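You operate a simulated robot arm through the tools that you are given. There is no shell and no other tool.

The job below is to be done with a simulated two-armed robot. You get a single attempt, and the scene is never put back.

TASK
Switch the steam box off, let it cool, then store the pack from it in the green bench drawer.
Fine: shut the drawer; leave the steam box lid open. Where these are worked on the way, their far stop is far enough and under half their travel is too little: green bench drawer.

It is judged by the outcome, as a careful person would: the job done as asked, and still so three seconds after it is handed in. It fails if anything else is knocked over, pushed out of place, dropped, spilled or broken. Lids that push on must go on centred and level and be pressed home; caps that screw on are set level and turned clockwise until they are tight.

THE ROBOT
Two 7-joint arms with fingered hands on one trunk that stands fixed in place. Base frame: the origin is at the foot of the trunk, x ahead of it, y to its left, z up; the work surface is at about z = 786. Units: mm, degrees, N and s.
The left shoulder is at [26, 163, 1140], the right one opposite. Each reaches about 1215 mm from its shoulder. Payload 4 kg a hand.
The tool frame of a hand sits at the grasp point between the pads (the TCP): z along the fingers, y along the line on which they close. The tips reach 36 mm beyond it. The gripper opens to 124 mm; its body begins 42 mm behind the TCP. The gripper is a hand of 4 fingers: y runs from the thumb to the fingers, the wrist lies at [-15, -99, -189] in the tool frame, and closing takes about 1.5 s.
Orientation is told as [roll, pitch, yaw] about the base's x, y, z axes, in that order, counted from this pose: with the fingers straight down and the wrist toward the robot, the tool's x, y and z point along [0, 1, 0], [1, 0, 0] and [0, 0, -1] of the base frame.

THE INTERFACE
- The arms move only by the tool apply_moves. It takes "left_deltas", "right_deltas" or both (then of equal length, played together; a hand with none holds still); each is a list of rows, each an object of numbers (a shift or turn left out is 0, a gripper value left out holds the last): "wx", "wy", "wz": the turn, a rotation vector about the tool's x, y, z in degrees; "x", "y", "z": the shift along the tool's x, y, z in mm; "jaw": the closure, from 0 (fully open) to 1 (shut). In form: [{"wx": .., "wy": .., "wz": .., "x": .., "y": .., "z": .., "jaw": ..}, ...]. A call has 1 to 20 rows; each row shifts and turns the commanded pose from where the row before left it, along the tool's axes as they then stand. Each row takes 0.2 s and may step no farther than 50 mm and 8.6 degrees from the row before; otherwise, or with a gripper value out of range, the whole call is refused. A pose out of reach is approached as far as the arm can. The call stops where the force on the tool passes 40 N (or 10 N more than at its start, if that is more) or the arm is blocked; 0.2 s more then pass. The fingers move at their own pace (about 45 mm/s each) and stop on an object; they squeeze with about 24 N. The grip force told is the motor's: it shows also when the fingers shut on nothing. Time passes only in rows, and 0.2 s behind the last, so rows that do not move let the fingers close. The reply holds the time, the measured pose of the TCP, the force on the tool along the base axes, the opening and the grip force, in the units named above and with some noise, with the torque about the TCP (base axes, N m) and any sound that the robot's microphone picked up.
- Cameras (640 x 400 px; columns grow to the right, rows downward): "scene" is now at [109.2, 29.9, 1373.3]; the picture's right is [0.34, -0.94, -0.03], its down [-0.51, -0.16, -0.85] and it looks along [0.79, 0.30, -0.53] (base axes); focal length 214 px, centre (320, 200). "left" rides on the left gripper at [-75, -86, -123] in its tool frame; the picture's right is [-0.70, -0.34, 0.63], its down [0.65, -0.68, 0.35] and it looks along [0.31, 0.65, 0.69] (tool axes); focal length 275 px, centre (320, 200). "right" rides on the right gripper at [75, -86, -123] in its tool frame; the picture's right is [-0.70, 0.34, -0.63], its down [-0.64, -0.68, 0.35] and it looks along [-0.32, 0.65, 0.69] (tool axes); focal length 275 px, centre (320, 200). There is no depth. A picture from a camera that has moved, and an enlarged one, comes with that camera's place and axes in the base frame and with its lens.
- capture(camera): a new picture of that camera. The clock stands still meanwhile.
- raise_lower(by): moves the trunk up (or, below 0, down) by that many mm; the arms and the scene camera ride with it, the base frame stays. It gives what a move gives, with no picture.
- grasp_type(shape, hand): the hand has 4 fingers and takes this shape, open, in about a second: jaw (thumb against the fingers, like two jaws); tri (thumb and two fingers); tip (a fingertip pinch); poke (one finger out to press); point (the index stretched); flat (the hand flat); cup (the hand cupped); fist (a fist). The gripper value then closes the fingers along that shape, each until it touches; the sizes above hold for jaw. It gives what a move gives, with no picture.
- head_to(pan, tilt): turns the head with the scene camera to pan (to the left, within 86 degrees either way) and tilt (down, from -29 to 69), counted from straight ahead of the robot (the tilt from the chest, where the trunk bows). It gives what a move gives.
- enlarge(camera, box): a new picture of the part [left, top, right, bottom] of that camera's present view, enlarged. The clock stands still meanwhile.
- close_job(): hands the job in; it is judged then, once.

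Places have to be worked out from the pictures, the camera data and where the tool is seen. Open the grippers and draw the arms clear of the work before you hand the job in, unless the task says otherwise.

The tools are called after ">>>" as a command line: name --argument value ..., lists and objects as JSON in quotes. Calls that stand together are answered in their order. apply_moves: Moves the arms, as the interface text tells. Its arguments: {"type":"object","properties":{"left_deltas":{"type":"array"},"right_deltas":{"type":"array"}},"required":[]} The other tools are called the same way: raise_lower (by) moves the trunk up or down; grasp_type (shape, hand) gives the hand a shape; head_to (pan, tilt) turns the head that bears the scene camera; capture (camera) takes a picture; enlarge (camera, box) takes an enlarged picture of a part of a camera's view; close_job () hands the job in.

At the start:

```text
clock: 0.0
left_eef_pos: [600.0, 567.0, 1266.7]
left_tool_rot: [0.0, 0.0, 0.0]
left_contact_force: [0.3, -0.1, 0.4]
left_torque: [-0.02, 0.0, 0.04]
left_opening: 123.7
left_finger_force: 0.0
left_shape: jaw
right_eef_pos: [803.4, -53.9, 1357.0]
right_tool_rot: [0.0, 0.0, 0.1]
right_contact_force: [-0.4, 0.5, -0.2]
right_torque: [0.01, 0.02, -0.01]
right_opening: 123.4
right_finger_force: 0.0
right_shape: jaw
trunk travel left (down, up): [-300.0, 178.0]
head pan, tilt (commanded): [19.9, 27.9]
```

scene: 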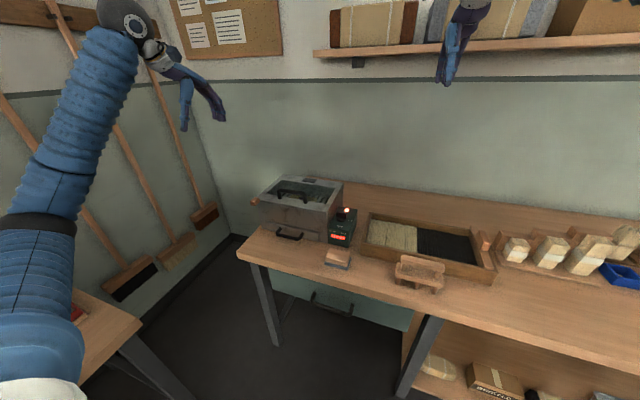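
right: 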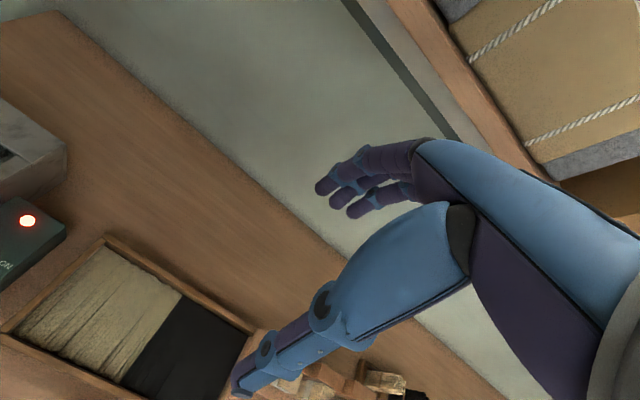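
left: 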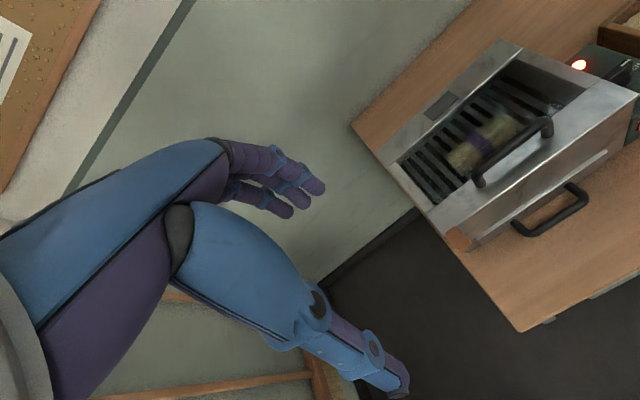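

The steam box is at centre-left of the bench with a control unit (red light, display) beside it, and a green drawer below the bench. I enlarge these regions to understand them.

>>> enlarge --camera "scene" --box '[230, 160, 390, 260]'

>>> enlarge --camera "left" --box '[340, 20, 640, 340]'

>>> enlarge --camera "scene" --box '[230, 230, 460, 374]'

```text
4.00 times, centred on (310, 210) of scene
camera zoom: at [109.2, 29.9, 1373.3], right [0.34, -0.94, -0.03], down [-0.51, -0.16, -0.85], along [0.79, 0.3, -0.53], focal length 858 px, centre (360, 160)
```

zoom: 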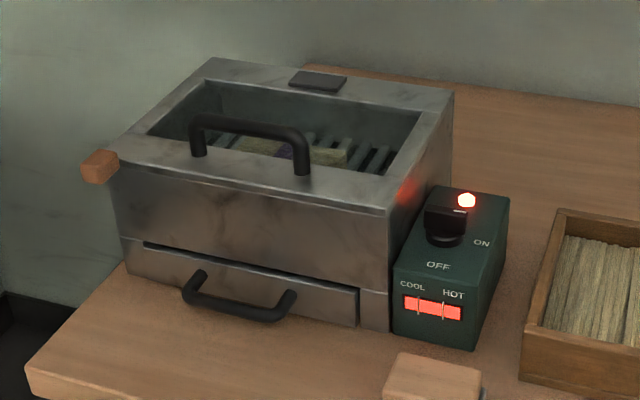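

```text
1.25 times, centred on (490, 180) of left
camera zoom: at [514.9, 491.8, 1389.2], right [-0.34, -0.7, -0.63], down [-0.68, 0.65, -0.35], along [0.65, 0.31, -0.69], focal length 344 px, centre (108, 225)
```

zoom: 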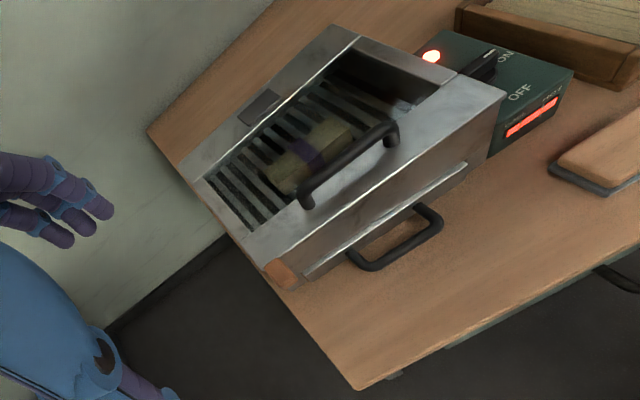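

```text
2.78 times, centred on (345, 302) of scene
camera zoom: at [109.2, 29.9, 1373.3], right [0.34, -0.94, -0.03], down [-0.51, -0.16, -0.85], along [0.79, 0.3, -0.53], focal length 596 px, centre (251, -83)
```

zoom: 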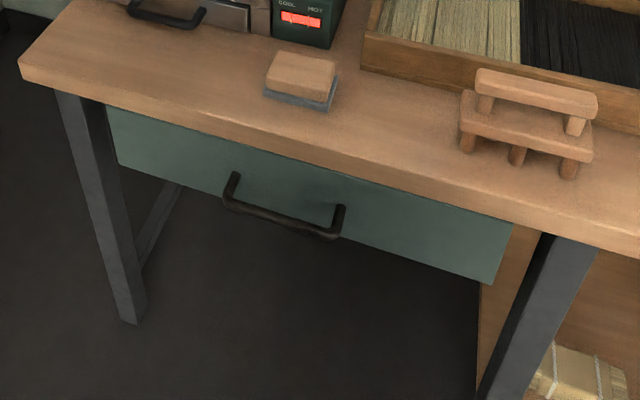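

The knob looks to sit at about (738, 185, 895) on the green control unit, currently at ON with the bar at HOT. I bring the right hand nearer so that its camera can look at the knob and its labels.

>>> apply_moves --right_deltas '[{"x": 24.4, "y": -16.3, "z": 33.7}, {"x": 24.4, "y": -16.3, "z": 33.7}, {"x": 24.4, "y": -16.3, "z": 33.7}, {"x": 24.4, "y": -16.3, "z": 33.7}, {"x": 24.4, "y": -16.3, "z": 33.7}, {"x": 24.4, "y": -16.3, "z": 33.7}, {"x": 24.4, "y": -16.3, "z": 33.7}, {"x": 24.4, "y": -16.3, "z": 33.7}, {"x": 24.4, "y": -16.3, "z": 33.7}, {"x": 24.4, "y": -16.3, "z": 33.7}]'

>>> capture --camera "right"

>>> capture --camera "scene"

```text
clock: 2.2
left_eef_pos: [601.4, 567.3, 1266.8]
left_tool_rot: [0.0, 0.0, -0.1]
left_contact_force: [0.8, -0.5, 0.5]
left_torque: [0.0, 0.0, 0.0]
left_opening: 123.8
left_finger_force: 0.0
left_shape: jaw
right_eef_pos: [643.3, 189.5, 1018.1]
right_tool_rot: [0.0, -0.1, -0.1]
right_contact_force: [0.9, -0.8, 0.0]
right_torque: [-0.05, 0.0, 0.04]
right_opening: 123.5
right_finger_force: 0.1
right_shape: jaw
trunk travel left (down, up): [-300.0, 178.0]
head pan, tilt (commanded): [19.9, 27.9]
```

```text
taken
camera right: at [557.0, 265.6, 1140.3], right [0.34, -0.7, 0.63], down [-0.68, -0.64, -0.35], along [0.65, -0.32, -0.69], focal length 275 px, centre (320, 200)
```

right: 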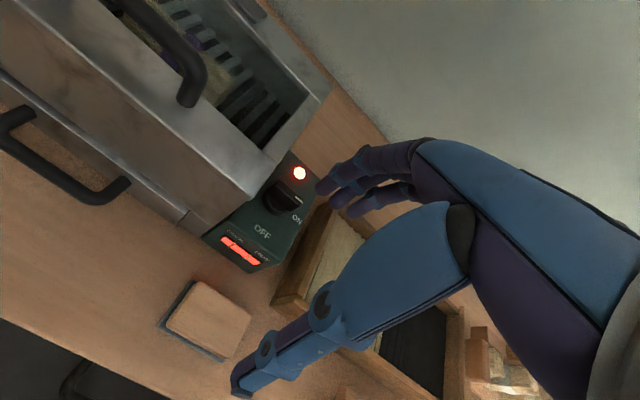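

```text
taken
camera scene: at [109.7, 31.0, 1373.2], right [0.34, -0.94, -0.03], down [-0.51, -0.16, -0.85], along [0.79, 0.3, -0.53], focal length 214 px, centre (320, 200)
```

scene: 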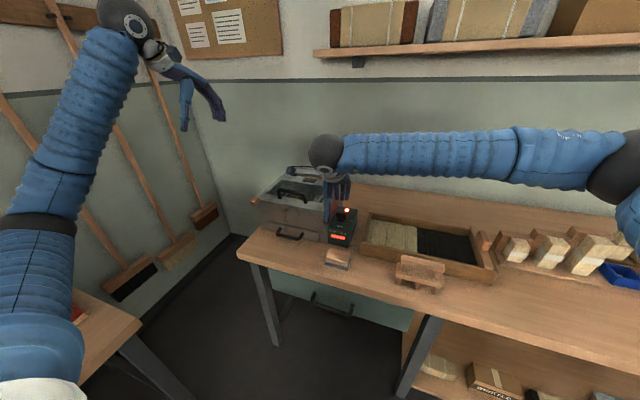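

The right camera now shows the knob between ON and OFF labels; I enlarge it for the pointer's heading.

>>> enlarge --camera "right" --box '[190, 150, 350, 280]'

>>> enlarge --camera "scene" --box '[300, 180, 380, 250]'

```text
3.08 times, centred on (270, 215) of right
camera zoom: at [557.0, 265.6, 1140.3], right [0.34, -0.7, 0.63], down [-0.68, -0.64, -0.35], along [0.65, -0.32, -0.69], focal length 847 px, centre (474, 154)
```

zoom: 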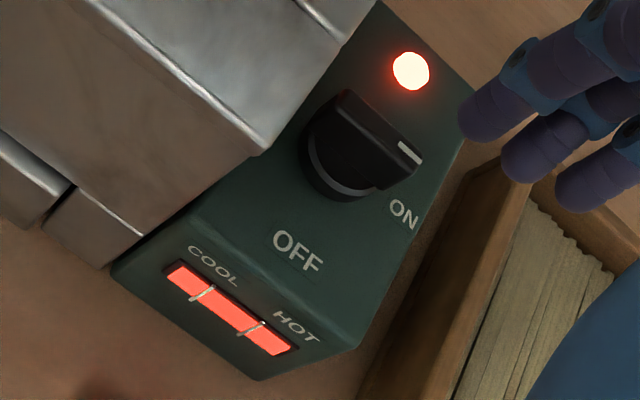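

```text
5.71 times, centred on (340, 215) of scene
camera zoom: at [109.7, 31.0, 1373.2], right [0.34, -0.94, -0.03], down [-0.51, -0.16, -0.85], along [0.79, 0.3, -0.53], focal length 1226 px, centre (206, 114)
```

zoom: 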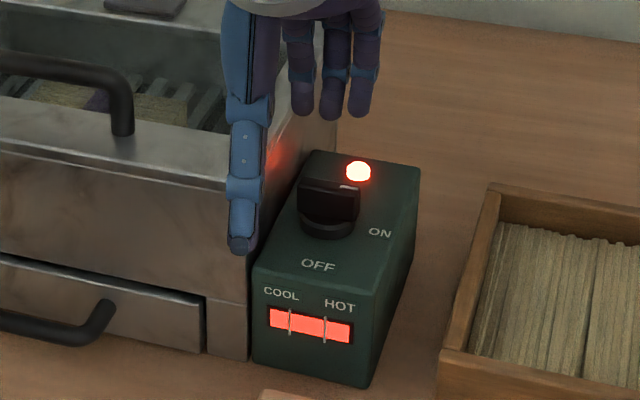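

The knob's pointer faces −y (ON at about (761,156)); OFF is on the −x side (716,186), so it needs a 90° clockwise turn (from above). Triangulated knob centre is about (762,190) with its top at z≈898 and the unit top at ≈864. I partly close the right hand and hover above it.

>>> apply_moves --right_deltas '[{"x": 0, "y": 30, "z": 5, "jaw": 0.55}, {"x": -1, "y": 30, "z": 10}, {"x": -1, "y": 30, "z": 13}, {"x": -0.5, "y": 29, "z": 15}, {}, {}]'

>>> capture --camera "right"

>>> enlarge --camera "scene" --box '[300, 170, 380, 240]'

```text
clock: 3.6
left_eef_pos: [599.9, 566.8, 1265.9]
left_tool_rot: [-0.1, 0.0, 0.0]
left_contact_force: [0.0, -0.3, -1.1]
left_torque: [0.01, 0.04, 0.01]
left_opening: 123.6
left_finger_force: 0.1
left_shape: jaw
right_eef_pos: [764.0, 187.4, 976.0]
right_tool_rot: [-0.1, 0.0, -0.1]
right_contact_force: [-0.1, -0.2, 0.3]
right_torque: [0.03, 0.0, 0.01]
right_opening: 56.2
right_finger_force: 0.1
right_shape: jaw
trunk travel left (down, up): [-300.0, 178.0]
head pan, tilt (commanded): [19.9, 27.9]
```

```text
taken
camera right: at [677.2, 263.5, 1099.3], right [0.34, -0.7, 0.63], down [-0.68, -0.64, -0.35], along [0.65, -0.32, -0.69], focal length 275 px, centre (320, 200)
```

right: 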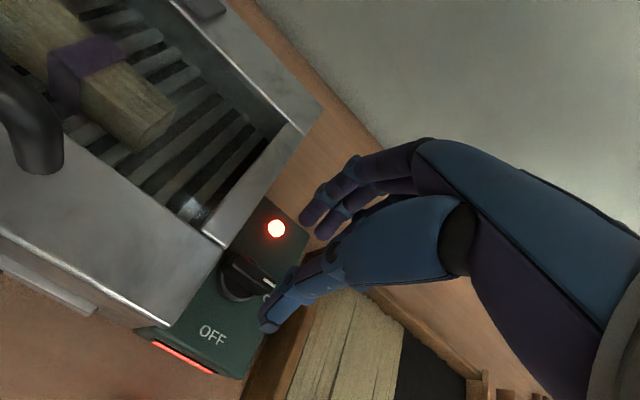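

```text
5.71 times, centred on (340, 205) of scene
camera zoom: at [109.6, 30.2, 1373.3], right [0.34, -0.94, -0.03], down [-0.51, -0.16, -0.85], along [0.79, 0.3, -0.53], focal length 1226 px, centre (206, 171)
```

zoom: 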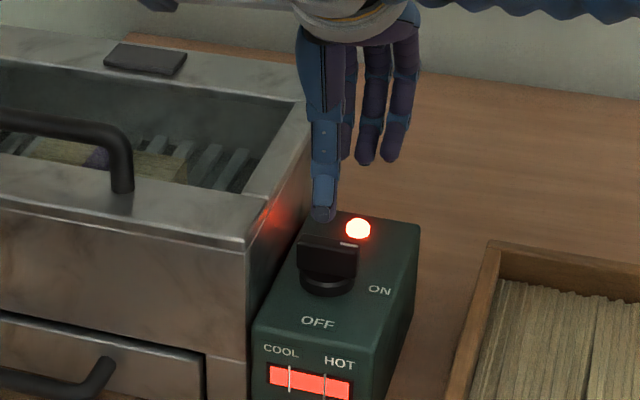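

The hand hovers over the knob. I enlarge the right view for the knob's alignment and to see whether the box top is glazed.

>>> enlarge --camera "right" --box '[140, 190, 340, 390]'

>>> enlarge --camera "right" --box '[0, 0, 340, 250]'

```text
2.00 times, centred on (240, 290) of right
camera zoom: at [677.2, 263.5, 1099.3], right [0.34, -0.7, 0.63], down [-0.68, -0.64, -0.35], along [0.65, -0.32, -0.69], focal length 551 px, centre (480, 20)
```

zoom: 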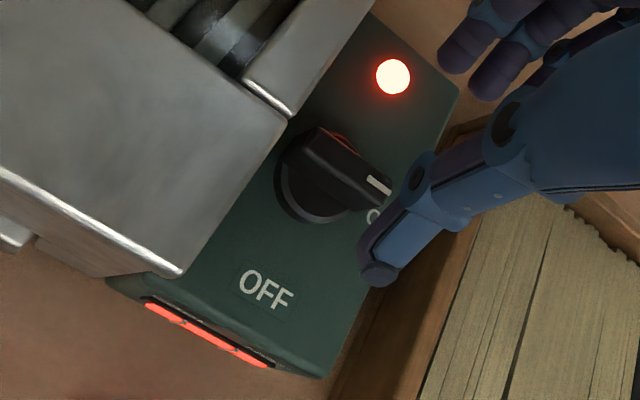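

```text
1.60 times, centred on (170, 125) of right
camera zoom: at [677.2, 263.5, 1099.3], right [0.34, -0.7, 0.63], down [-0.68, -0.64, -0.35], along [0.65, -0.32, -0.69], focal length 440 px, centre (560, 320)
```

zoom: 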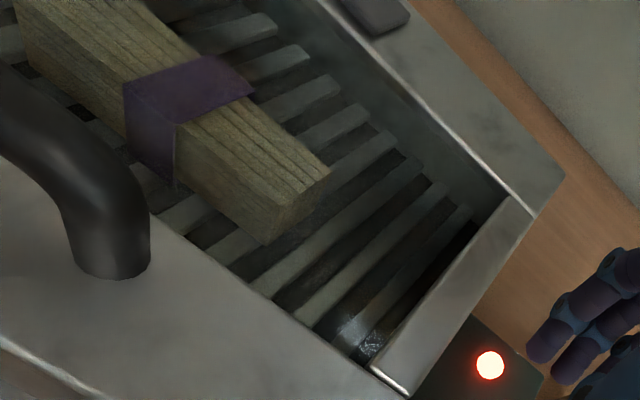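

The new view confirms the knob bar runs along y from about 174 to 212 at x≈762, top z≈898, with a round skirt under it. I centre above at (762,191) and descend to z≈914 so that tips stay above the skirt.

>>> apply_moves --right_deltas '[{"x": 1.8, "y": -0.8, "z": 15, "jaw": 0.6}, {"x": 1.8, "y": -0.8, "z": 20}, {"z": 17}, {"z": 10}, {}]'

>>> enlarge --camera "right" --box '[140, 190, 400, 390]'

>>> enlarge --camera "scene" --box '[300, 170, 380, 240]'

```text
clock: 4.8
left_eef_pos: [601.4, 566.4, 1266.3]
left_tool_rot: [0.0, 0.0, -0.1]
left_contact_force: [0.1, -0.7, 0.2]
left_torque: [0.02, -0.03, -0.03]
left_opening: 123.7
left_finger_force: 0.0
left_shape: jaw
right_eef_pos: [759.5, 191.9, 915.2]
right_tool_rot: [0.0, 0.0, -0.1]
right_contact_force: [0.3, 0.1, 0.0]
right_torque: [-0.01, -0.02, -0.02]
right_opening: 49.8
right_finger_force: 0.0
right_shape: jaw
trunk travel left (down, up): [-300.0, 178.0]
head pan, tilt (commanded): [19.9, 27.9]
```

```text
2.00 times, centred on (270, 290) of right
camera zoom: at [673.6, 267.3, 1037.8], right [0.34, -0.7, 0.63], down [-0.68, -0.64, -0.35], along [0.65, -0.32, -0.69], focal length 551 px, centre (420, 20)
```

zoom: 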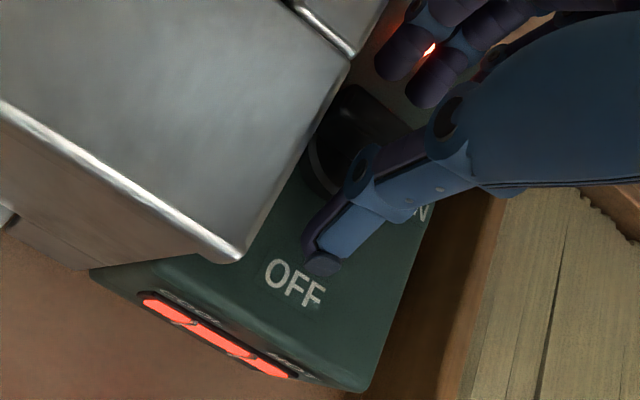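

```text
5.71 times, centred on (340, 205) of scene
camera zoom: at [109.1, 30.0, 1373.4], right [0.34, -0.94, -0.03], down [-0.51, -0.16, -0.85], along [0.79, 0.3, -0.53], focal length 1226 px, centre (206, 171)
```

zoom: 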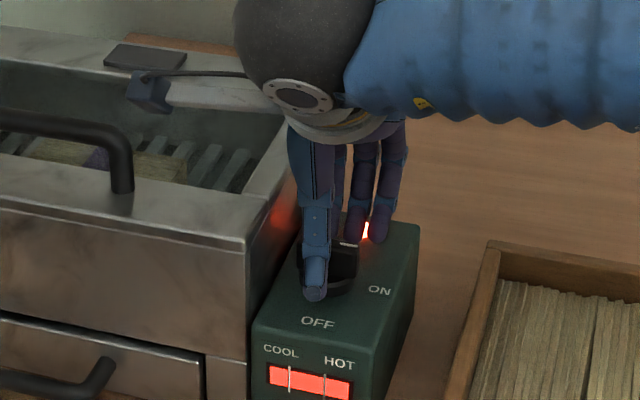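

The thumb and fingers straddle the knob bar. I shift 2 mm ahead and close on it.

>>> apply_moves --right_deltas '[{"y": 2.0, "jaw": 0.75}, {"jaw": 1.0}, {}, {}, {}, {}, {}]'

>>> enlarge --camera "scene" --box '[300, 170, 380, 240]'

```text
clock: 6.4
left_eef_pos: [600.4, 565.4, 1267.0]
left_tool_rot: [-0.1, 0.0, 0.0]
left_contact_force: [0.7, 0.1, 0.0]
left_torque: [-0.01, 0.01, -0.01]
left_opening: 123.8
left_finger_force: 0.2
left_shape: jaw
right_eef_pos: [761.3, 191.4, 915.9]
right_tool_rot: [0.1, 0.0, 0.0]
right_contact_force: [-5.1, -1.9, 0.6]
right_torque: [-0.03, -0.09, 0.01]
right_opening: 14.7
right_finger_force: 24.4
right_shape: jaw
trunk travel left (down, up): [-300.0, 178.0]
head pan, tilt (commanded): [19.9, 27.9]
```

```text
5.71 times, centred on (340, 205) of scene
camera zoom: at [108.7, 29.9, 1373.4], right [0.34, -0.94, -0.03], down [-0.51, -0.16, -0.85], along [0.79, 0.3, -0.53], focal length 1226 px, centre (206, 171)
```

zoom: 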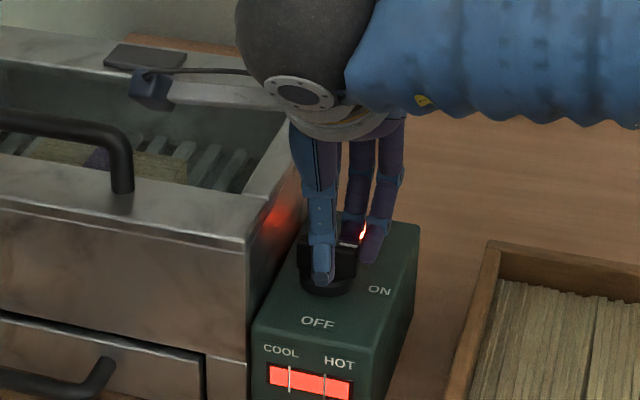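

Gripped firmly (14.7 mm, 24 N). Now I turn it clockwise seen from above, first by about 49°.

>>> apply_moves --right_deltas '[{"wz": 8.2}, {"wz": 8.2}, {"wz": 8.2}, {"wz": 8.2}, {"wz": 8.2}, {"wz": 8.2}]'

>>> enlarge --camera "scene" --box '[290, 160, 390, 250]'

```text
clock: 7.8
left_eef_pos: [599.5, 567.6, 1267.1]
left_tool_rot: [0.0, 0.2, 0.0]
left_contact_force: [0.3, -0.4, -0.2]
left_torque: [0.01, -0.02, 0.01]
left_opening: 123.9
left_finger_force: 0.0
left_shape: jaw
right_eef_pos: [761.3, 191.7, 914.8]
right_tool_rot: [0.0, -0.1, -49.3]
right_contact_force: [-1.1, -0.5, 8.3]
right_torque: [-0.21, -0.2, 0.0]
right_opening: 14.5
right_finger_force: 23.7
right_shape: jaw
trunk travel left (down, up): [-300.0, 178.0]
head pan, tilt (commanded): [19.9, 27.9]
```

```text
4.44 times, centred on (340, 205) of scene
camera zoom: at [108.5, 30.2, 1373.4], right [0.34, -0.94, -0.03], down [-0.51, -0.16, -0.85], along [0.79, 0.3, -0.53], focal length 953 px, centre (231, 178)
```

zoom: 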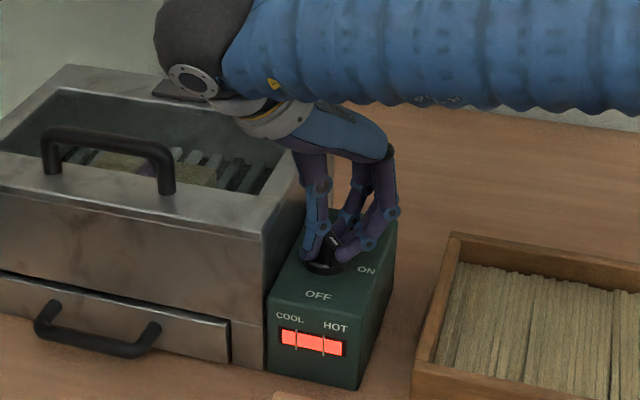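

The knob turned with the hand to about 49°. I continue with the remaining 41°.

>>> apply_moves --right_deltas '[{"wz": 8.2}, {"wz": 8.2}, {"wz": 8.2}, {"wz": 8.2}, {"wz": 8.0}]'

>>> enlarge --camera "scene" --box '[290, 160, 390, 250]'

>>> capture --camera "right"

```text
clock: 9.0
left_eef_pos: [599.8, 567.5, 1266.9]
left_tool_rot: [-0.1, 0.0, 0.0]
left_contact_force: [0.5, -0.5, 0.2]
left_torque: [0.01, 0.0, 0.02]
left_opening: 123.7
left_finger_force: 0.1
left_shape: jaw
right_eef_pos: [761.7, 192.6, 915.6]
right_tool_rot: [0.0, 0.0, -90.0]
right_contact_force: [-3.5, 8.0, 6.7]
right_torque: [-0.02, 0.04, 0.02]
right_opening: 14.4
right_finger_force: 24.1
right_shape: jaw
trunk travel left (down, up): [-300.0, 178.0]
head pan, tilt (commanded): [19.9, 27.9]
```

```text
4.44 times, centred on (340, 205) of scene
camera zoom: at [108.6, 30.8, 1373.4], right [0.34, -0.94, -0.03], down [-0.51, -0.16, -0.85], along [0.79, 0.3, -0.53], focal length 953 px, centre (231, 178)
```

zoom: 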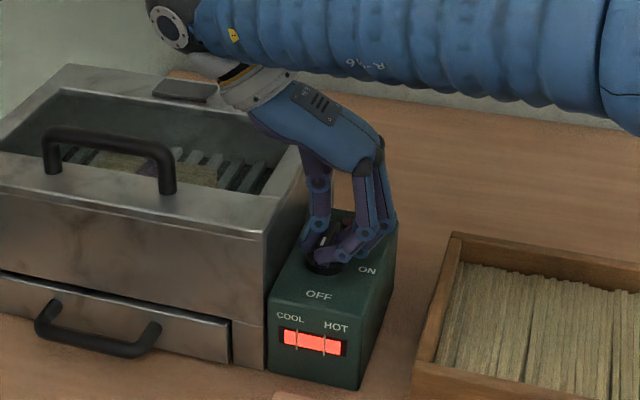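

```text
taken
camera right: at [835.7, 278.9, 1038.1], right [-0.7, -0.34, 0.63], down [-0.64, 0.68, -0.35], along [-0.32, -0.65, -0.69], focal length 275 px, centre (320, 200)
```

right: 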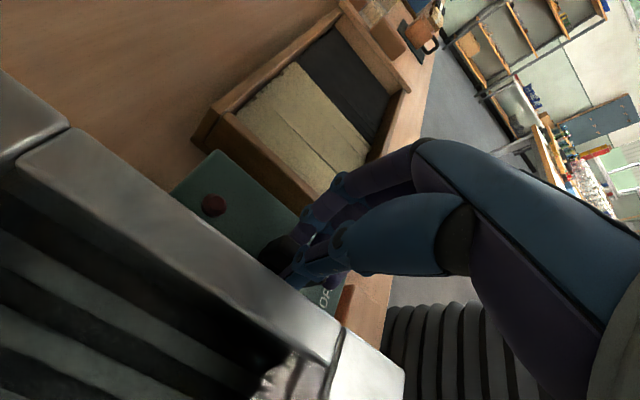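

The lamp is now dark: the box is off. I open the fingers a little (the box wall is near) and lift straight up.

>>> apply_moves --right_deltas '[{"jaw": 0.72}, {}, {}, {"z": -20}, {"z": -40}, {"z": -45}, {"z": -45}]'

>>> enlarge --camera "scene" --box '[290, 160, 390, 250]'

>>> capture --camera "scene"

```text
clock: 10.6
left_eef_pos: [598.6, 567.9, 1267.3]
left_tool_rot: [0.0, -0.2, 0.0]
left_contact_force: [-0.3, 0.4, 0.4]
left_torque: [0.0, -0.01, 0.0]
left_opening: 123.7
left_finger_force: 0.0
left_shape: jaw
right_eef_pos: [760.6, 192.8, 1067.8]
right_tool_rot: [0.0, 0.1, -90.0]
right_contact_force: [0.2, -0.2, -0.2]
right_torque: [0.05, -0.05, -0.01]
right_opening: 34.3
right_finger_force: 0.1
right_shape: jaw
trunk travel left (down, up): [-300.0, 178.0]
head pan, tilt (commanded): [19.9, 27.9]
```

```text
4.44 times, centred on (340, 205) of scene
camera zoom: at [107.8, 30.2, 1373.6], right [0.34, -0.94, -0.03], down [-0.51, -0.16, -0.85], along [0.79, 0.3, -0.53], focal length 953 px, centre (231, 178)
```

zoom: 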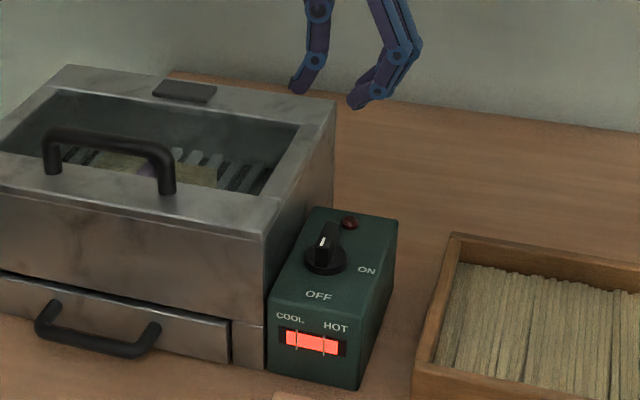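

```text
taken
camera scene: at [107.8, 30.2, 1373.6], right [0.34, -0.94, -0.03], down [-0.51, -0.16, -0.85], along [0.79, 0.3, -0.53], focal length 214 px, centre (320, 200)
```

scene: 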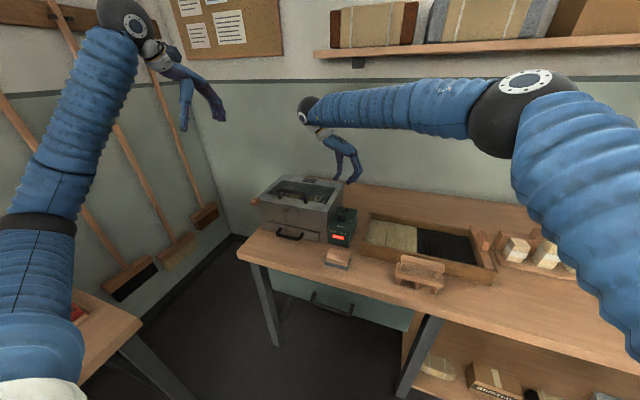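

The knob now points to OFF, the lamp is out and the bar has begun to drop. While it cools, I turn the head down to look at the green drawer and its handle.

>>> head_to --pan 20 --tilt 48

>>> capture --camera "scene"

>>> enlarge --camera "scene" --box '[230, 120, 420, 260]'

```text
clock: 11.4
left_eef_pos: [599.3, 566.3, 1267.3]
left_tool_rot: [0.0, -0.1, 0.1]
left_contact_force: [0.4, 0.2, -0.1]
left_torque: [0.02, -0.02, 0.01]
left_opening: 123.7
left_finger_force: 0.0
left_shape: jaw
right_eef_pos: [762.8, 191.9, 1065.8]
right_tool_rot: [0.0, 0.1, -89.9]
right_contact_force: [0.4, -0.4, 0.3]
right_torque: [-0.01, 0.0, 0.01]
right_opening: 34.3
right_finger_force: 0.1
right_shape: jaw
trunk travel left (down, up): [-300.0, 178.0]
head pan, tilt (commanded): [20.0, 48.0]
```

```text
taken
camera scene: at [95.1, 26.1, 1344.2], right [0.34, -0.94, -0.03], down [-0.75, -0.25, -0.61], along [0.57, 0.23, -0.79], focal length 214 px, centre (320, 200)
```

scene: 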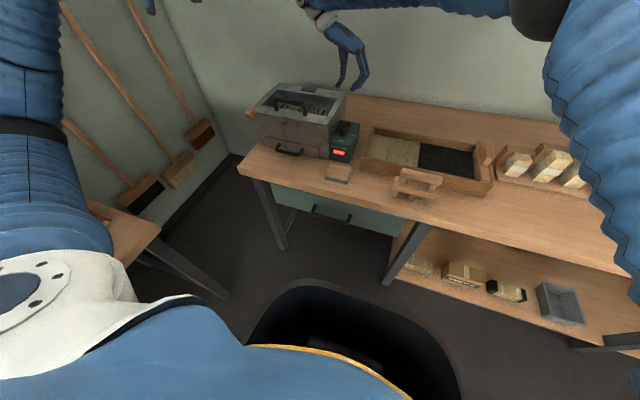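

```text
2.86 times, centred on (325, 190) of scene
camera zoom: at [95.1, 26.1, 1344.2], right [0.34, -0.94, -0.03], down [-0.75, -0.25, -0.61], along [0.57, 0.23, -0.79], focal length 613 px, centre (306, 229)
```

zoom: 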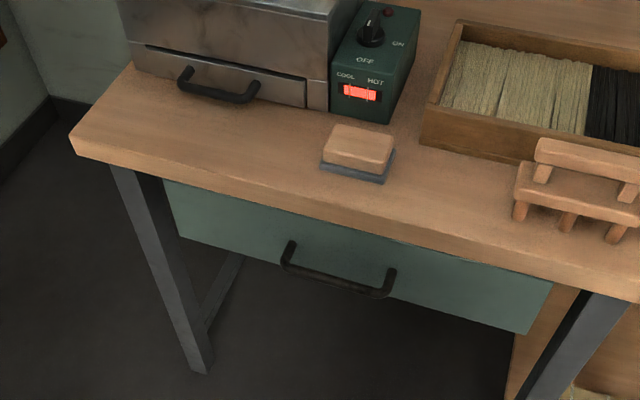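

The drawer face lies about at x≈550, y −95..420, with its handle bar near (513, 92..236, 667). I draw the right hand back over the front of the bench and undo its yaw, so that its camera can look at the drawer handle.

>>> apply_moves --right_deltas '[{"x": -47}, {"x": -47}, {"x": -47}, {"x": -47}, {"x": -47}, {"x": -47}, {"x": -47}, {"wz": -8.2}, {"wz": -8.2}, {"wz": -8.2}, {"wz": -8.2}, {"wz": -8.2}, {"wz": -8.2}, {"wz": -8.2}, {"wz": -8.2}, {"wz": -8.2}, {"wz": -8.2}, {"wz": -8.0}]'

>>> capture --camera "scene"

>>> capture --camera "right"

```text
clock: 15.2
left_eef_pos: [599.6, 566.5, 1266.3]
left_tool_rot: [0.0, 0.0, 0.0]
left_contact_force: [0.4, -0.3, 0.2]
left_torque: [0.0, 0.0, -0.01]
left_opening: 123.6
left_finger_force: 0.0
left_shape: jaw
right_eef_pos: [433.3, 189.8, 1065.0]
right_tool_rot: [-0.1, 0.0, 0.1]
right_contact_force: [-0.8, -0.3, 0.2]
right_torque: [0.02, -0.01, 0.01]
right_opening: 34.6
right_finger_force: 0.2
right_shape: jaw
trunk travel left (down, up): [-300.0, 178.0]
head pan, tilt (commanded): [20.0, 48.0]
```

```text
taken
camera scene: at [95.2, 25.4, 1344.2], right [0.34, -0.94, -0.03], down [-0.75, -0.25, -0.61], along [0.57, 0.23, -0.79], focal length 214 px, centre (320, 200)
```

scene: 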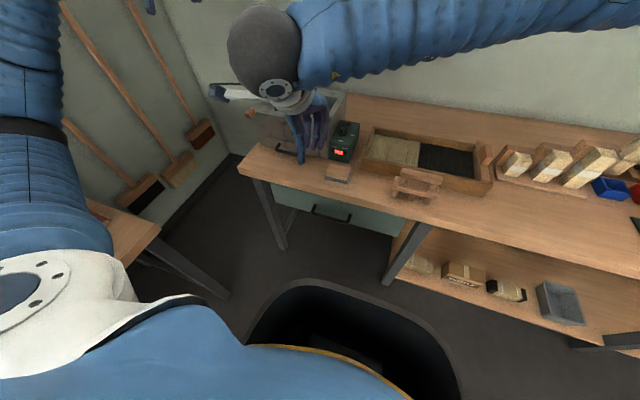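

```text
taken
camera right: at [346.4, 266.9, 1187.9], right [0.34, -0.7, 0.63], down [-0.68, -0.65, -0.35], along [0.65, -0.31, -0.69], focal length 275 px, centre (320, 200)
```

right: 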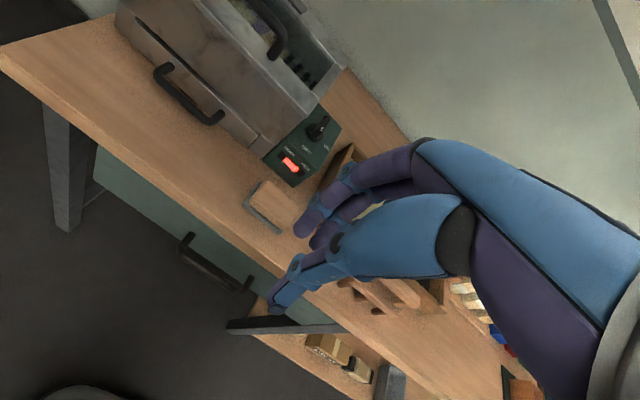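

The right camera sees the handle; I enlarge it for triangulating.

>>> enlarge --camera "right" --box '[90, 140, 290, 320]'

>>> enlarge --camera "scene" --box '[230, 120, 420, 260]'

```text
2.22 times, centred on (190, 230) of right
camera zoom: at [346.4, 266.9, 1187.9], right [0.34, -0.7, 0.63], down [-0.68, -0.65, -0.35], along [0.65, -0.31, -0.69], focal length 612 px, centre (609, 133)
```

zoom: 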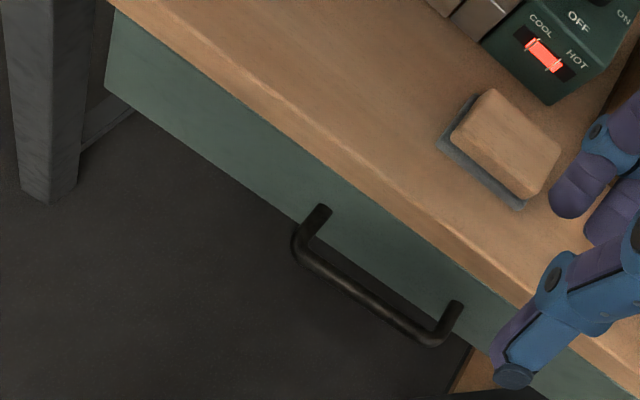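

```text
2.86 times, centred on (325, 190) of scene
camera zoom: at [95.2, 25.4, 1344.2], right [0.34, -0.94, -0.03], down [-0.75, -0.25, -0.61], along [0.57, 0.23, -0.79], focal length 613 px, centre (306, 229)
```

zoom: 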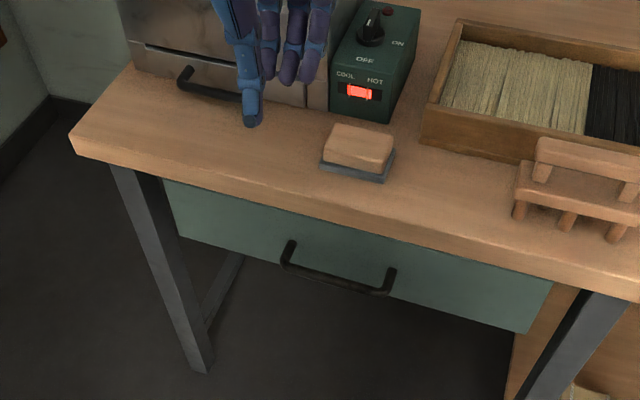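

Triangulated: handle bar at x≈518, z≈664, y from 90 to 228; face at x≈555. I will pull it with the left hand (room for the arm at the left), so I park the right hand to the right and bring the left one back in front of the bench.

>>> apply_moves --right_deltas '[{"x": -48, "z": -10, "jaw": 0.4}, {"x": -48, "z": -10}, {"x": -48, "z": -10}, {"x": -48, "z": -10}, {"x": -48, "z": -10}, {"x": -48, "z": -10}, {"x": -48, "z": -10}, {"x": -48, "z": -10}, {"x": -48, "z": -10}]' --left_deltas '[{"x": -20.8, "y": -27.8, "z": 24.1, "jaw": 0.45}, {"x": -20.8, "y": -27.8, "z": 24.1}, {"x": -20.8, "y": -27.8, "z": 24.1}, {"x": -20.8, "y": -27.8, "z": 24.1}, {"x": -20.8, "y": -27.8, "z": 24.1}, {"x": -20.8, "y": -27.8, "z": 24.1}, {"x": -20.8, "y": -27.8, "z": 24.1}, {"x": -20.8, "y": -27.8, "z": 24.1}, {"x": -20.8, "y": -27.8, "z": 24.1}]'

>>> capture --camera "scene"

>>> capture --camera "left"

```text
clock: 17.2
left_eef_pos: [418.0, 427.9, 1098.1]
left_tool_rot: [0.0, -0.1, -0.1]
left_contact_force: [-0.2, 0.0, 0.1]
left_torque: [0.02, -0.03, -0.02]
left_opening: 68.2
left_finger_force: 0.1
left_shape: jaw
left hand out of reach, approached as far as the arm can: row 7, 8, 9
right_eef_pos: [446.1, -239.3, 1162.9]
right_tool_rot: [0.1, 0.1, 0.1]
right_contact_force: [-0.2, 0.4, -0.4]
right_torque: [-0.01, 0.0, 0.02]
right_opening: 74.1
right_finger_force: 0.0
right_shape: jaw
right hand out of reach, approached as far as the arm can: row 6, 7, 8
trunk travel left (down, up): [-300.0, 178.0]
head pan, tilt (commanded): [20.0, 48.0]
```

```text
taken
camera scene: at [94.2, 24.3, 1344.3], right [0.34, -0.94, -0.03], down [-0.75, -0.25, -0.61], along [0.57, 0.23, -0.79], focal length 214 px, centre (320, 200)
```

scene: 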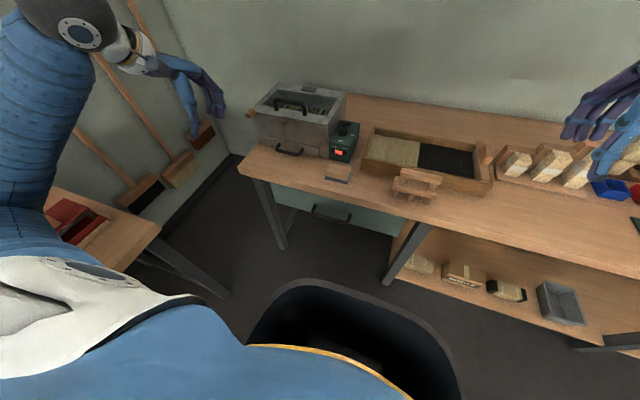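

```text
taken
camera left: at [332.9, 352.7, 1219.3], right [-0.34, -0.7, -0.63], down [-0.68, 0.64, -0.35], along [0.65, 0.32, -0.69], focal length 275 px, centre (320, 200)
```

left: 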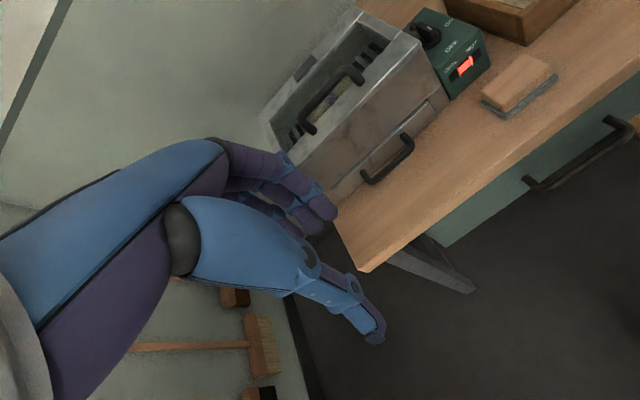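

The left hand met the inner limit of its reach there (wrist too near the shoulder). Raising the trunk gives the arms more room for low work, so I raise it by 170 mm.

>>> raise_lower --by 170

>>> capture --camera "scene"

```text
clock: 19.1
left_eef_pos: [418.7, 429.0, 1268.7]
left_tool_rot: [0.0, 0.0, 0.1]
left_contact_force: [-0.6, 0.2, 0.8]
left_torque: [0.0, 0.01, 0.0]
left_opening: 68.4
left_finger_force: 0.0
left_shape: jaw
right_eef_pos: [446.1, -237.0, 1333.4]
right_tool_rot: [0.0, 0.0, 0.1]
right_contact_force: [-0.3, -0.3, -0.7]
right_torque: [-0.01, 0.04, 0.0]
right_opening: 74.1
right_finger_force: 0.1
right_shape: jaw
trunk travel left (down, up): [-470.0, 8.0]
head pan, tilt (commanded): [20.0, 48.0]
```

```text
taken
camera scene: at [63.2, 25.6, 1523.2], right [0.34, -0.94, 0.0], down [-0.7, -0.25, -0.67], along [0.63, 0.23, -0.74], focal length 214 px, centre (320, 200)
```

scene: 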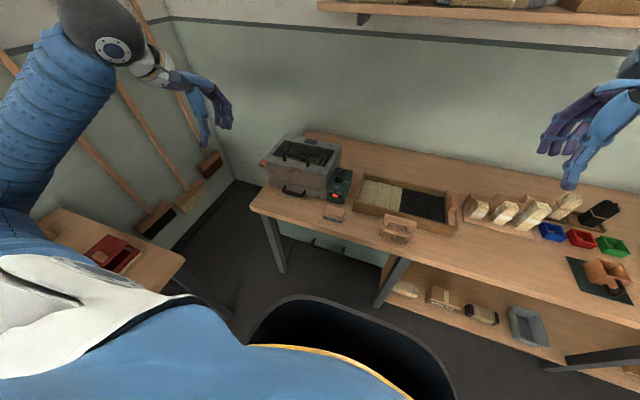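

There is more room now. I bring the left hand straight down in front of the bench to z≈850.

>>> apply_moves --left_deltas '[{"z": 46.5}, {"z": 46.5}, {"z": 46.5}, {"z": 46.5}, {"z": 46.5}, {"z": 46.5}, {"z": 46.5}, {"z": 46.5}, {"z": 46.5}]'

>>> capture --camera "scene"

```text
clock: 21.1
left_eef_pos: [433.7, 436.6, 852.3]
left_tool_rot: [-0.1, 0.0, -0.1]
left_contact_force: [-0.3, -0.4, 0.2]
left_torque: [0.02, 0.0, -0.01]
left_opening: 68.6
left_finger_force: 0.1
left_shape: jaw
left hand out of reach, approached as far as the arm can: row 1, 2, 3
right_eef_pos: [445.8, -238.5, 1332.6]
right_tool_rot: [0.0, 0.0, 0.0]
right_contact_force: [0.2, 0.0, 0.6]
right_torque: [-0.03, -0.01, -0.02]
right_opening: 74.1
right_finger_force: 0.0
right_shape: jaw
trunk travel left (down, up): [-470.0, 8.0]
head pan, tilt (commanded): [20.0, 48.0]
```

```text
taken
camera scene: at [63.1, 25.8, 1523.0], right [0.34, -0.94, 0.0], down [-0.7, -0.25, -0.67], along [0.63, 0.23, -0.74], focal length 214 px, centre (320, 200)
```

scene: 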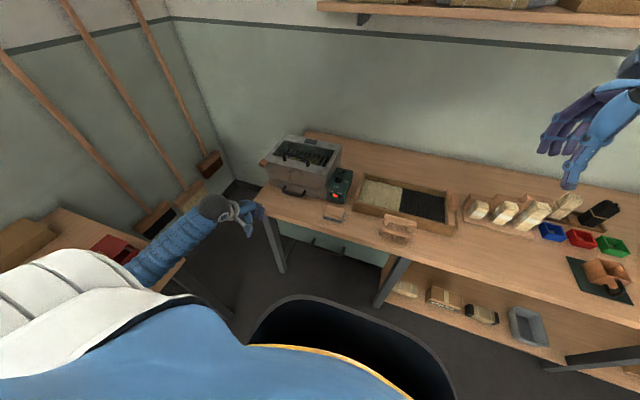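

The left hand is at (434,437,852) in front of the bench. Now I yaw it −25° and tilt it so that the fingers point ahead, slightly down, for the horizontal approach to the drawer handle.

>>> apply_moves --left_deltas '[{"wz": 8.33}, {"wz": 8.33}, {"wz": 8.33}, {"wx": -8.33}, {"wx": -8.33}, {"wx": -8.33}, {"wx": -8.33}, {"wx": -8.33}, {"wx": -8.33}, {"wx": -8.33}, {"wx": -8.33}, {"wx": -8.33}]'

>>> capture --camera "scene"

>>> capture --camera "left"

```text
clock: 23.8
left_eef_pos: [432.9, 437.6, 852.6]
left_tool_rot: [0.2, -75.1, -25.3]
left_contact_force: [0.1, 0.5, 0.2]
left_torque: [-0.03, 0.02, -0.04]
left_opening: 68.6
left_finger_force: 0.1
left_shape: jaw
right_eef_pos: [446.9, -236.6, 1333.9]
right_tool_rot: [0.0, 0.1, -0.1]
right_contact_force: [0.2, -0.8, -0.2]
right_torque: [-0.02, 0.02, 0.0]
right_opening: 74.2
right_finger_force: 0.1
right_shape: jaw
trunk travel left (down, up): [-470.0, 8.0]
head pan, tilt (commanded): [20.0, 48.0]
```

```text
taken
camera scene: at [63.0, 25.8, 1523.0], right [0.34, -0.94, 0.0], down [-0.7, -0.25, -0.67], along [0.63, 0.23, -0.74], focal length 214 px, centre (320, 200)
```

scene: 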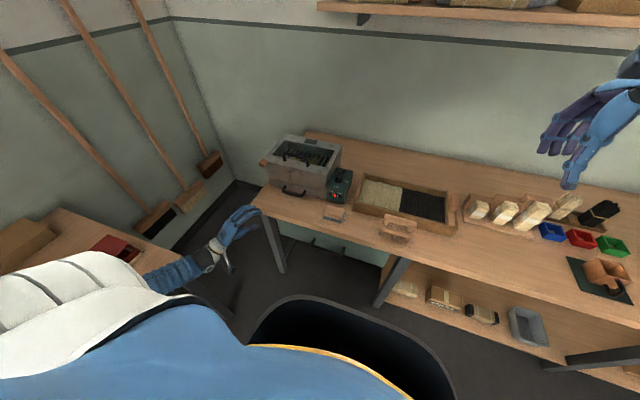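

```text
taken
camera left: at [274.0, 429.5, 800.6], right [0.18, -0.85, -0.49], down [0.42, 0.52, -0.75], along [0.89, -0.07, 0.45], focal length 275 px, centre (320, 200)
```

left: 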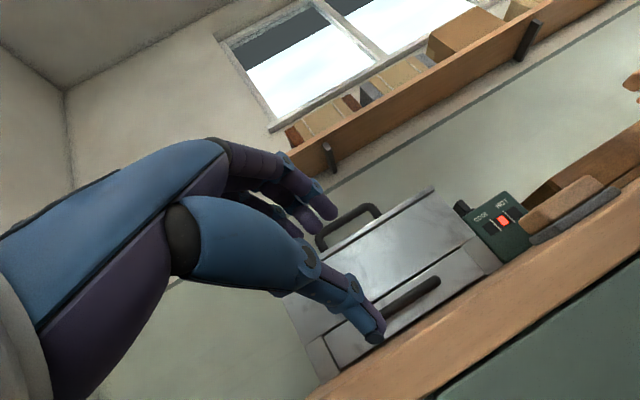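

The orientation is right and the hand free. I move to the pre-grasp point about 100 mm in front of the handle's left half.

>>> apply_moves --left_deltas '[{"x": -33.2, "y": -22.2, "z": 18.5}, {"x": -33.2, "y": -22.2, "z": 18.5}, {"x": -33.2, "y": -22.2, "z": 18.5}, {"x": -33.2, "y": -22.2, "z": 18.5}, {"x": -33.2, "y": -22.2, "z": 18.5}, {"x": -33.2, "y": -22.2, "z": 18.5}]'

>>> enlarge --camera "scene" --box '[200, 140, 400, 300]'

>>> capture --camera "left"

```text
clock: 25.1
left_eef_pos: [415.3, 223.4, 695.3]
left_tool_rot: [0.1, -75.0, -25.3]
left_contact_force: [0.3, 0.3, -0.1]
left_torque: [0.03, -0.01, 0.01]
left_opening: 68.4
left_finger_force: 0.1
left_shape: jaw
right_eef_pos: [445.1, -236.8, 1334.3]
right_tool_rot: [0.0, 0.0, 0.1]
right_contact_force: [-0.1, -1.1, 0.6]
right_torque: [0.06, -0.03, 0.0]
right_opening: 74.2
right_finger_force: 0.0
right_shape: jaw
trunk travel left (down, up): [-470.0, 8.0]
head pan, tilt (commanded): [20.0, 48.0]
```

```text
2.50 times, centred on (300, 220) of scene
camera zoom: at [63.2, 24.8, 1523.0], right [0.34, -0.94, 0.0], down [-0.7, -0.25, -0.67], along [0.63, 0.23, -0.74], focal length 536 px, centre (370, 150)
```

zoom: 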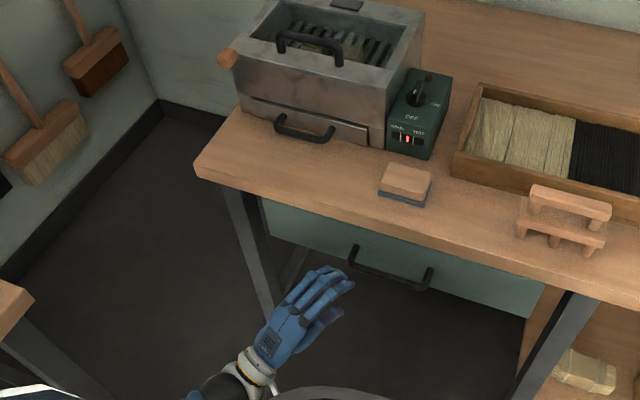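

```text
taken
camera left: at [257.3, 216.1, 644.7], right [0.18, -0.85, -0.49], down [0.42, 0.52, -0.75], along [0.89, -0.07, 0.45], focal length 275 px, centre (320, 200)
```

left: 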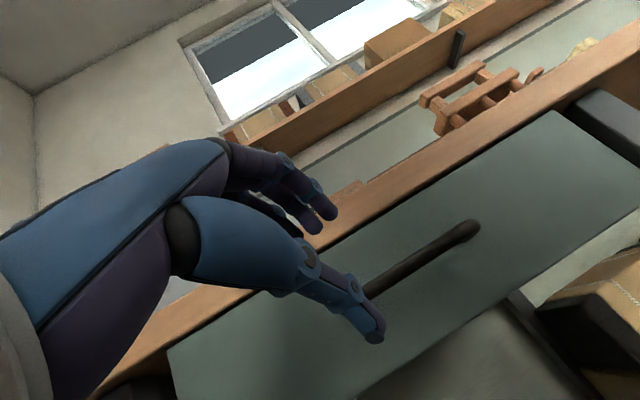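

The gripper is lined up with the bar (the left view puts the bar at z≈668). I advance 70 mm along the fingers, then look.

>>> apply_moves --left_deltas '[{"y": 1, "z": 25}, {"z": 25}, {"z": 20}, {}]'

>>> enlarge --camera "scene" --box '[240, 190, 400, 310]'

>>> capture --camera "left"

```text
clock: 26.1
left_eef_pos: [477.3, 195.7, 678.8]
left_tool_rot: [0.1, -75.0, -25.0]
left_contact_force: [0.5, -0.1, 0.1]
left_torque: [-0.02, 0.01, 0.02]
left_opening: 68.4
left_finger_force: 0.1
left_shape: jaw
right_eef_pos: [446.3, -236.4, 1332.8]
right_tool_rot: [0.0, 0.0, 0.0]
right_contact_force: [-0.5, -0.7, 0.1]
right_torque: [-0.02, -0.03, 0.02]
right_opening: 74.0
right_finger_force: 0.0
right_shape: jaw
trunk travel left (down, up): [-470.0, 8.0]
head pan, tilt (commanded): [20.0, 48.0]
```

```text
3.33 times, centred on (320, 250) of scene
camera zoom: at [62.8, 25.5, 1523.0], right [0.34, -0.94, 0.0], down [-0.7, -0.25, -0.67], along [0.63, 0.23, -0.74], focal length 715 px, centre (320, 33)
```

zoom: 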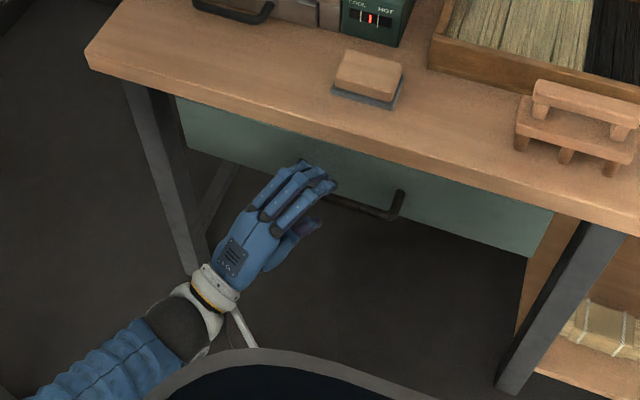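

```text
taken
camera left: at [317.7, 187.7, 627.0], right [0.18, -0.85, -0.49], down [0.42, 0.52, -0.75], along [0.89, -0.07, 0.45], focal length 275 px, centre (320, 200)
```

left: 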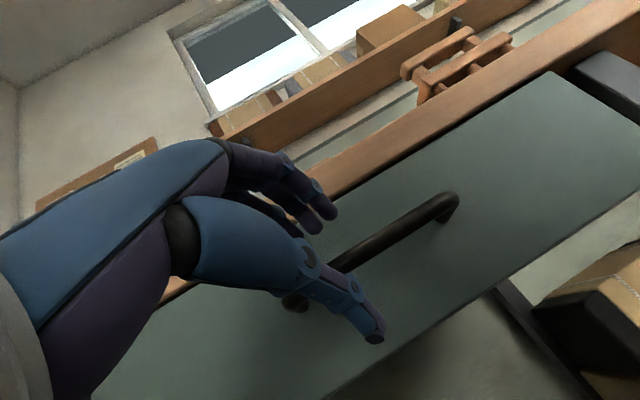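

The bar lies between thumb and fingers, with its left leg to the left of them. I shift about 10 mm toward its middle and advance the rest, then close.

>>> apply_moves --left_deltas '[{"x": -9, "y": 0.6, "z": 12}, {"z": 12}, {"z": 8}, {}, {"jaw": 0.7}, {"jaw": 1.0}, {}, {}, {}, {}, {}]'

>>> enlarge --camera "scene" --box '[240, 190, 400, 310]'

>>> capture --camera "left"

```text
clock: 28.6
left_eef_pos: [499.8, 176.0, 669.5]
left_tool_rot: [-0.1, -74.9, -24.8]
left_contact_force: [0.9, 1.7, -9.4]
left_torque: [-0.09, 0.01, 0.09]
left_opening: 5.2
left_finger_force: 23.8
left_shape: jaw
right_eef_pos: [446.7, -235.9, 1331.5]
right_tool_rot: [0.0, 0.1, 0.0]
right_contact_force: [-0.1, -1.1, 0.3]
right_torque: [0.0, 0.0, 0.0]
right_opening: 74.2
right_finger_force: 0.1
right_shape: jaw
trunk travel left (down, up): [-470.0, 8.0]
head pan, tilt (commanded): [20.0, 48.0]
```

```text
3.33 times, centred on (320, 250) of scene
camera zoom: at [63.6, 25.7, 1522.9], right [0.34, -0.94, 0.0], down [-0.7, -0.25, -0.67], along [0.63, 0.23, -0.74], focal length 715 px, centre (320, 33)
```

zoom: 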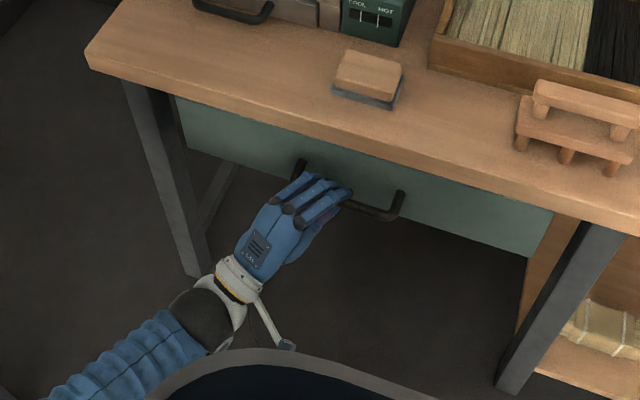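

```text
taken
camera left: at [340.7, 167.6, 617.8], right [0.18, -0.85, -0.49], down [0.41, 0.52, -0.75], along [0.89, -0.07, 0.45], focal length 275 px, centre (320, 200)
```

left: 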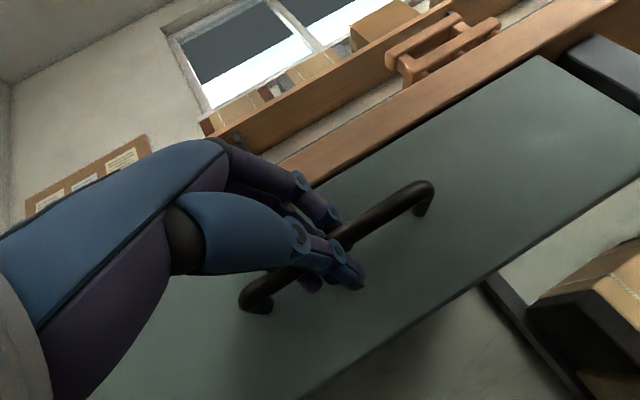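

The fingers closed around the bar. Now I pull straight along −x, gently, 75 mm at first.

>>> apply_moves --left_deltas '[{"x": -4.2, "y": -2.3, "z": -8.7}, {"x": -6.3, "y": -3.5, "z": -13.1}, {"x": -6.3, "y": -3.5, "z": -13.1}, {"x": -6.3, "y": -3.5, "z": -13.1}, {"x": -6.3, "y": -3.5, "z": -13.1}]'

>>> enlarge --camera "scene" --box '[240, 190, 400, 310]'

```text
clock: 29.8
left_eef_pos: [429.4, 175.4, 669.6]
left_tool_rot: [-0.1, -74.8, -24.8]
left_contact_force: [-0.1, 5.8, -12.5]
left_torque: [-0.07, 0.09, 0.17]
left_opening: 5.6
left_finger_force: 23.7
left_shape: jaw
right_eef_pos: [446.0, -236.8, 1333.3]
right_tool_rot: [0.0, 0.0, 0.0]
right_contact_force: [-0.8, 0.2, 0.2]
right_torque: [0.0, 0.02, -0.04]
right_opening: 74.4
right_finger_force: 0.1
right_shape: jaw
trunk travel left (down, up): [-470.0, 8.0]
head pan, tilt (commanded): [20.0, 48.0]
```

```text
3.33 times, centred on (320, 250) of scene
camera zoom: at [63.3, 26.1, 1522.9], right [0.34, -0.94, 0.0], down [-0.7, -0.25, -0.67], along [0.63, 0.23, -0.74], focal length 715 px, centre (320, 33)
```

zoom: 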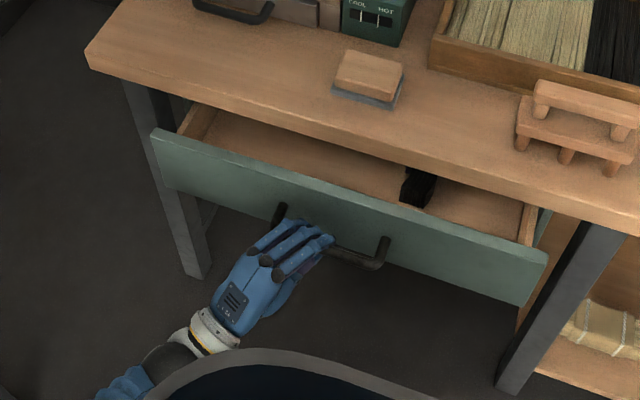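

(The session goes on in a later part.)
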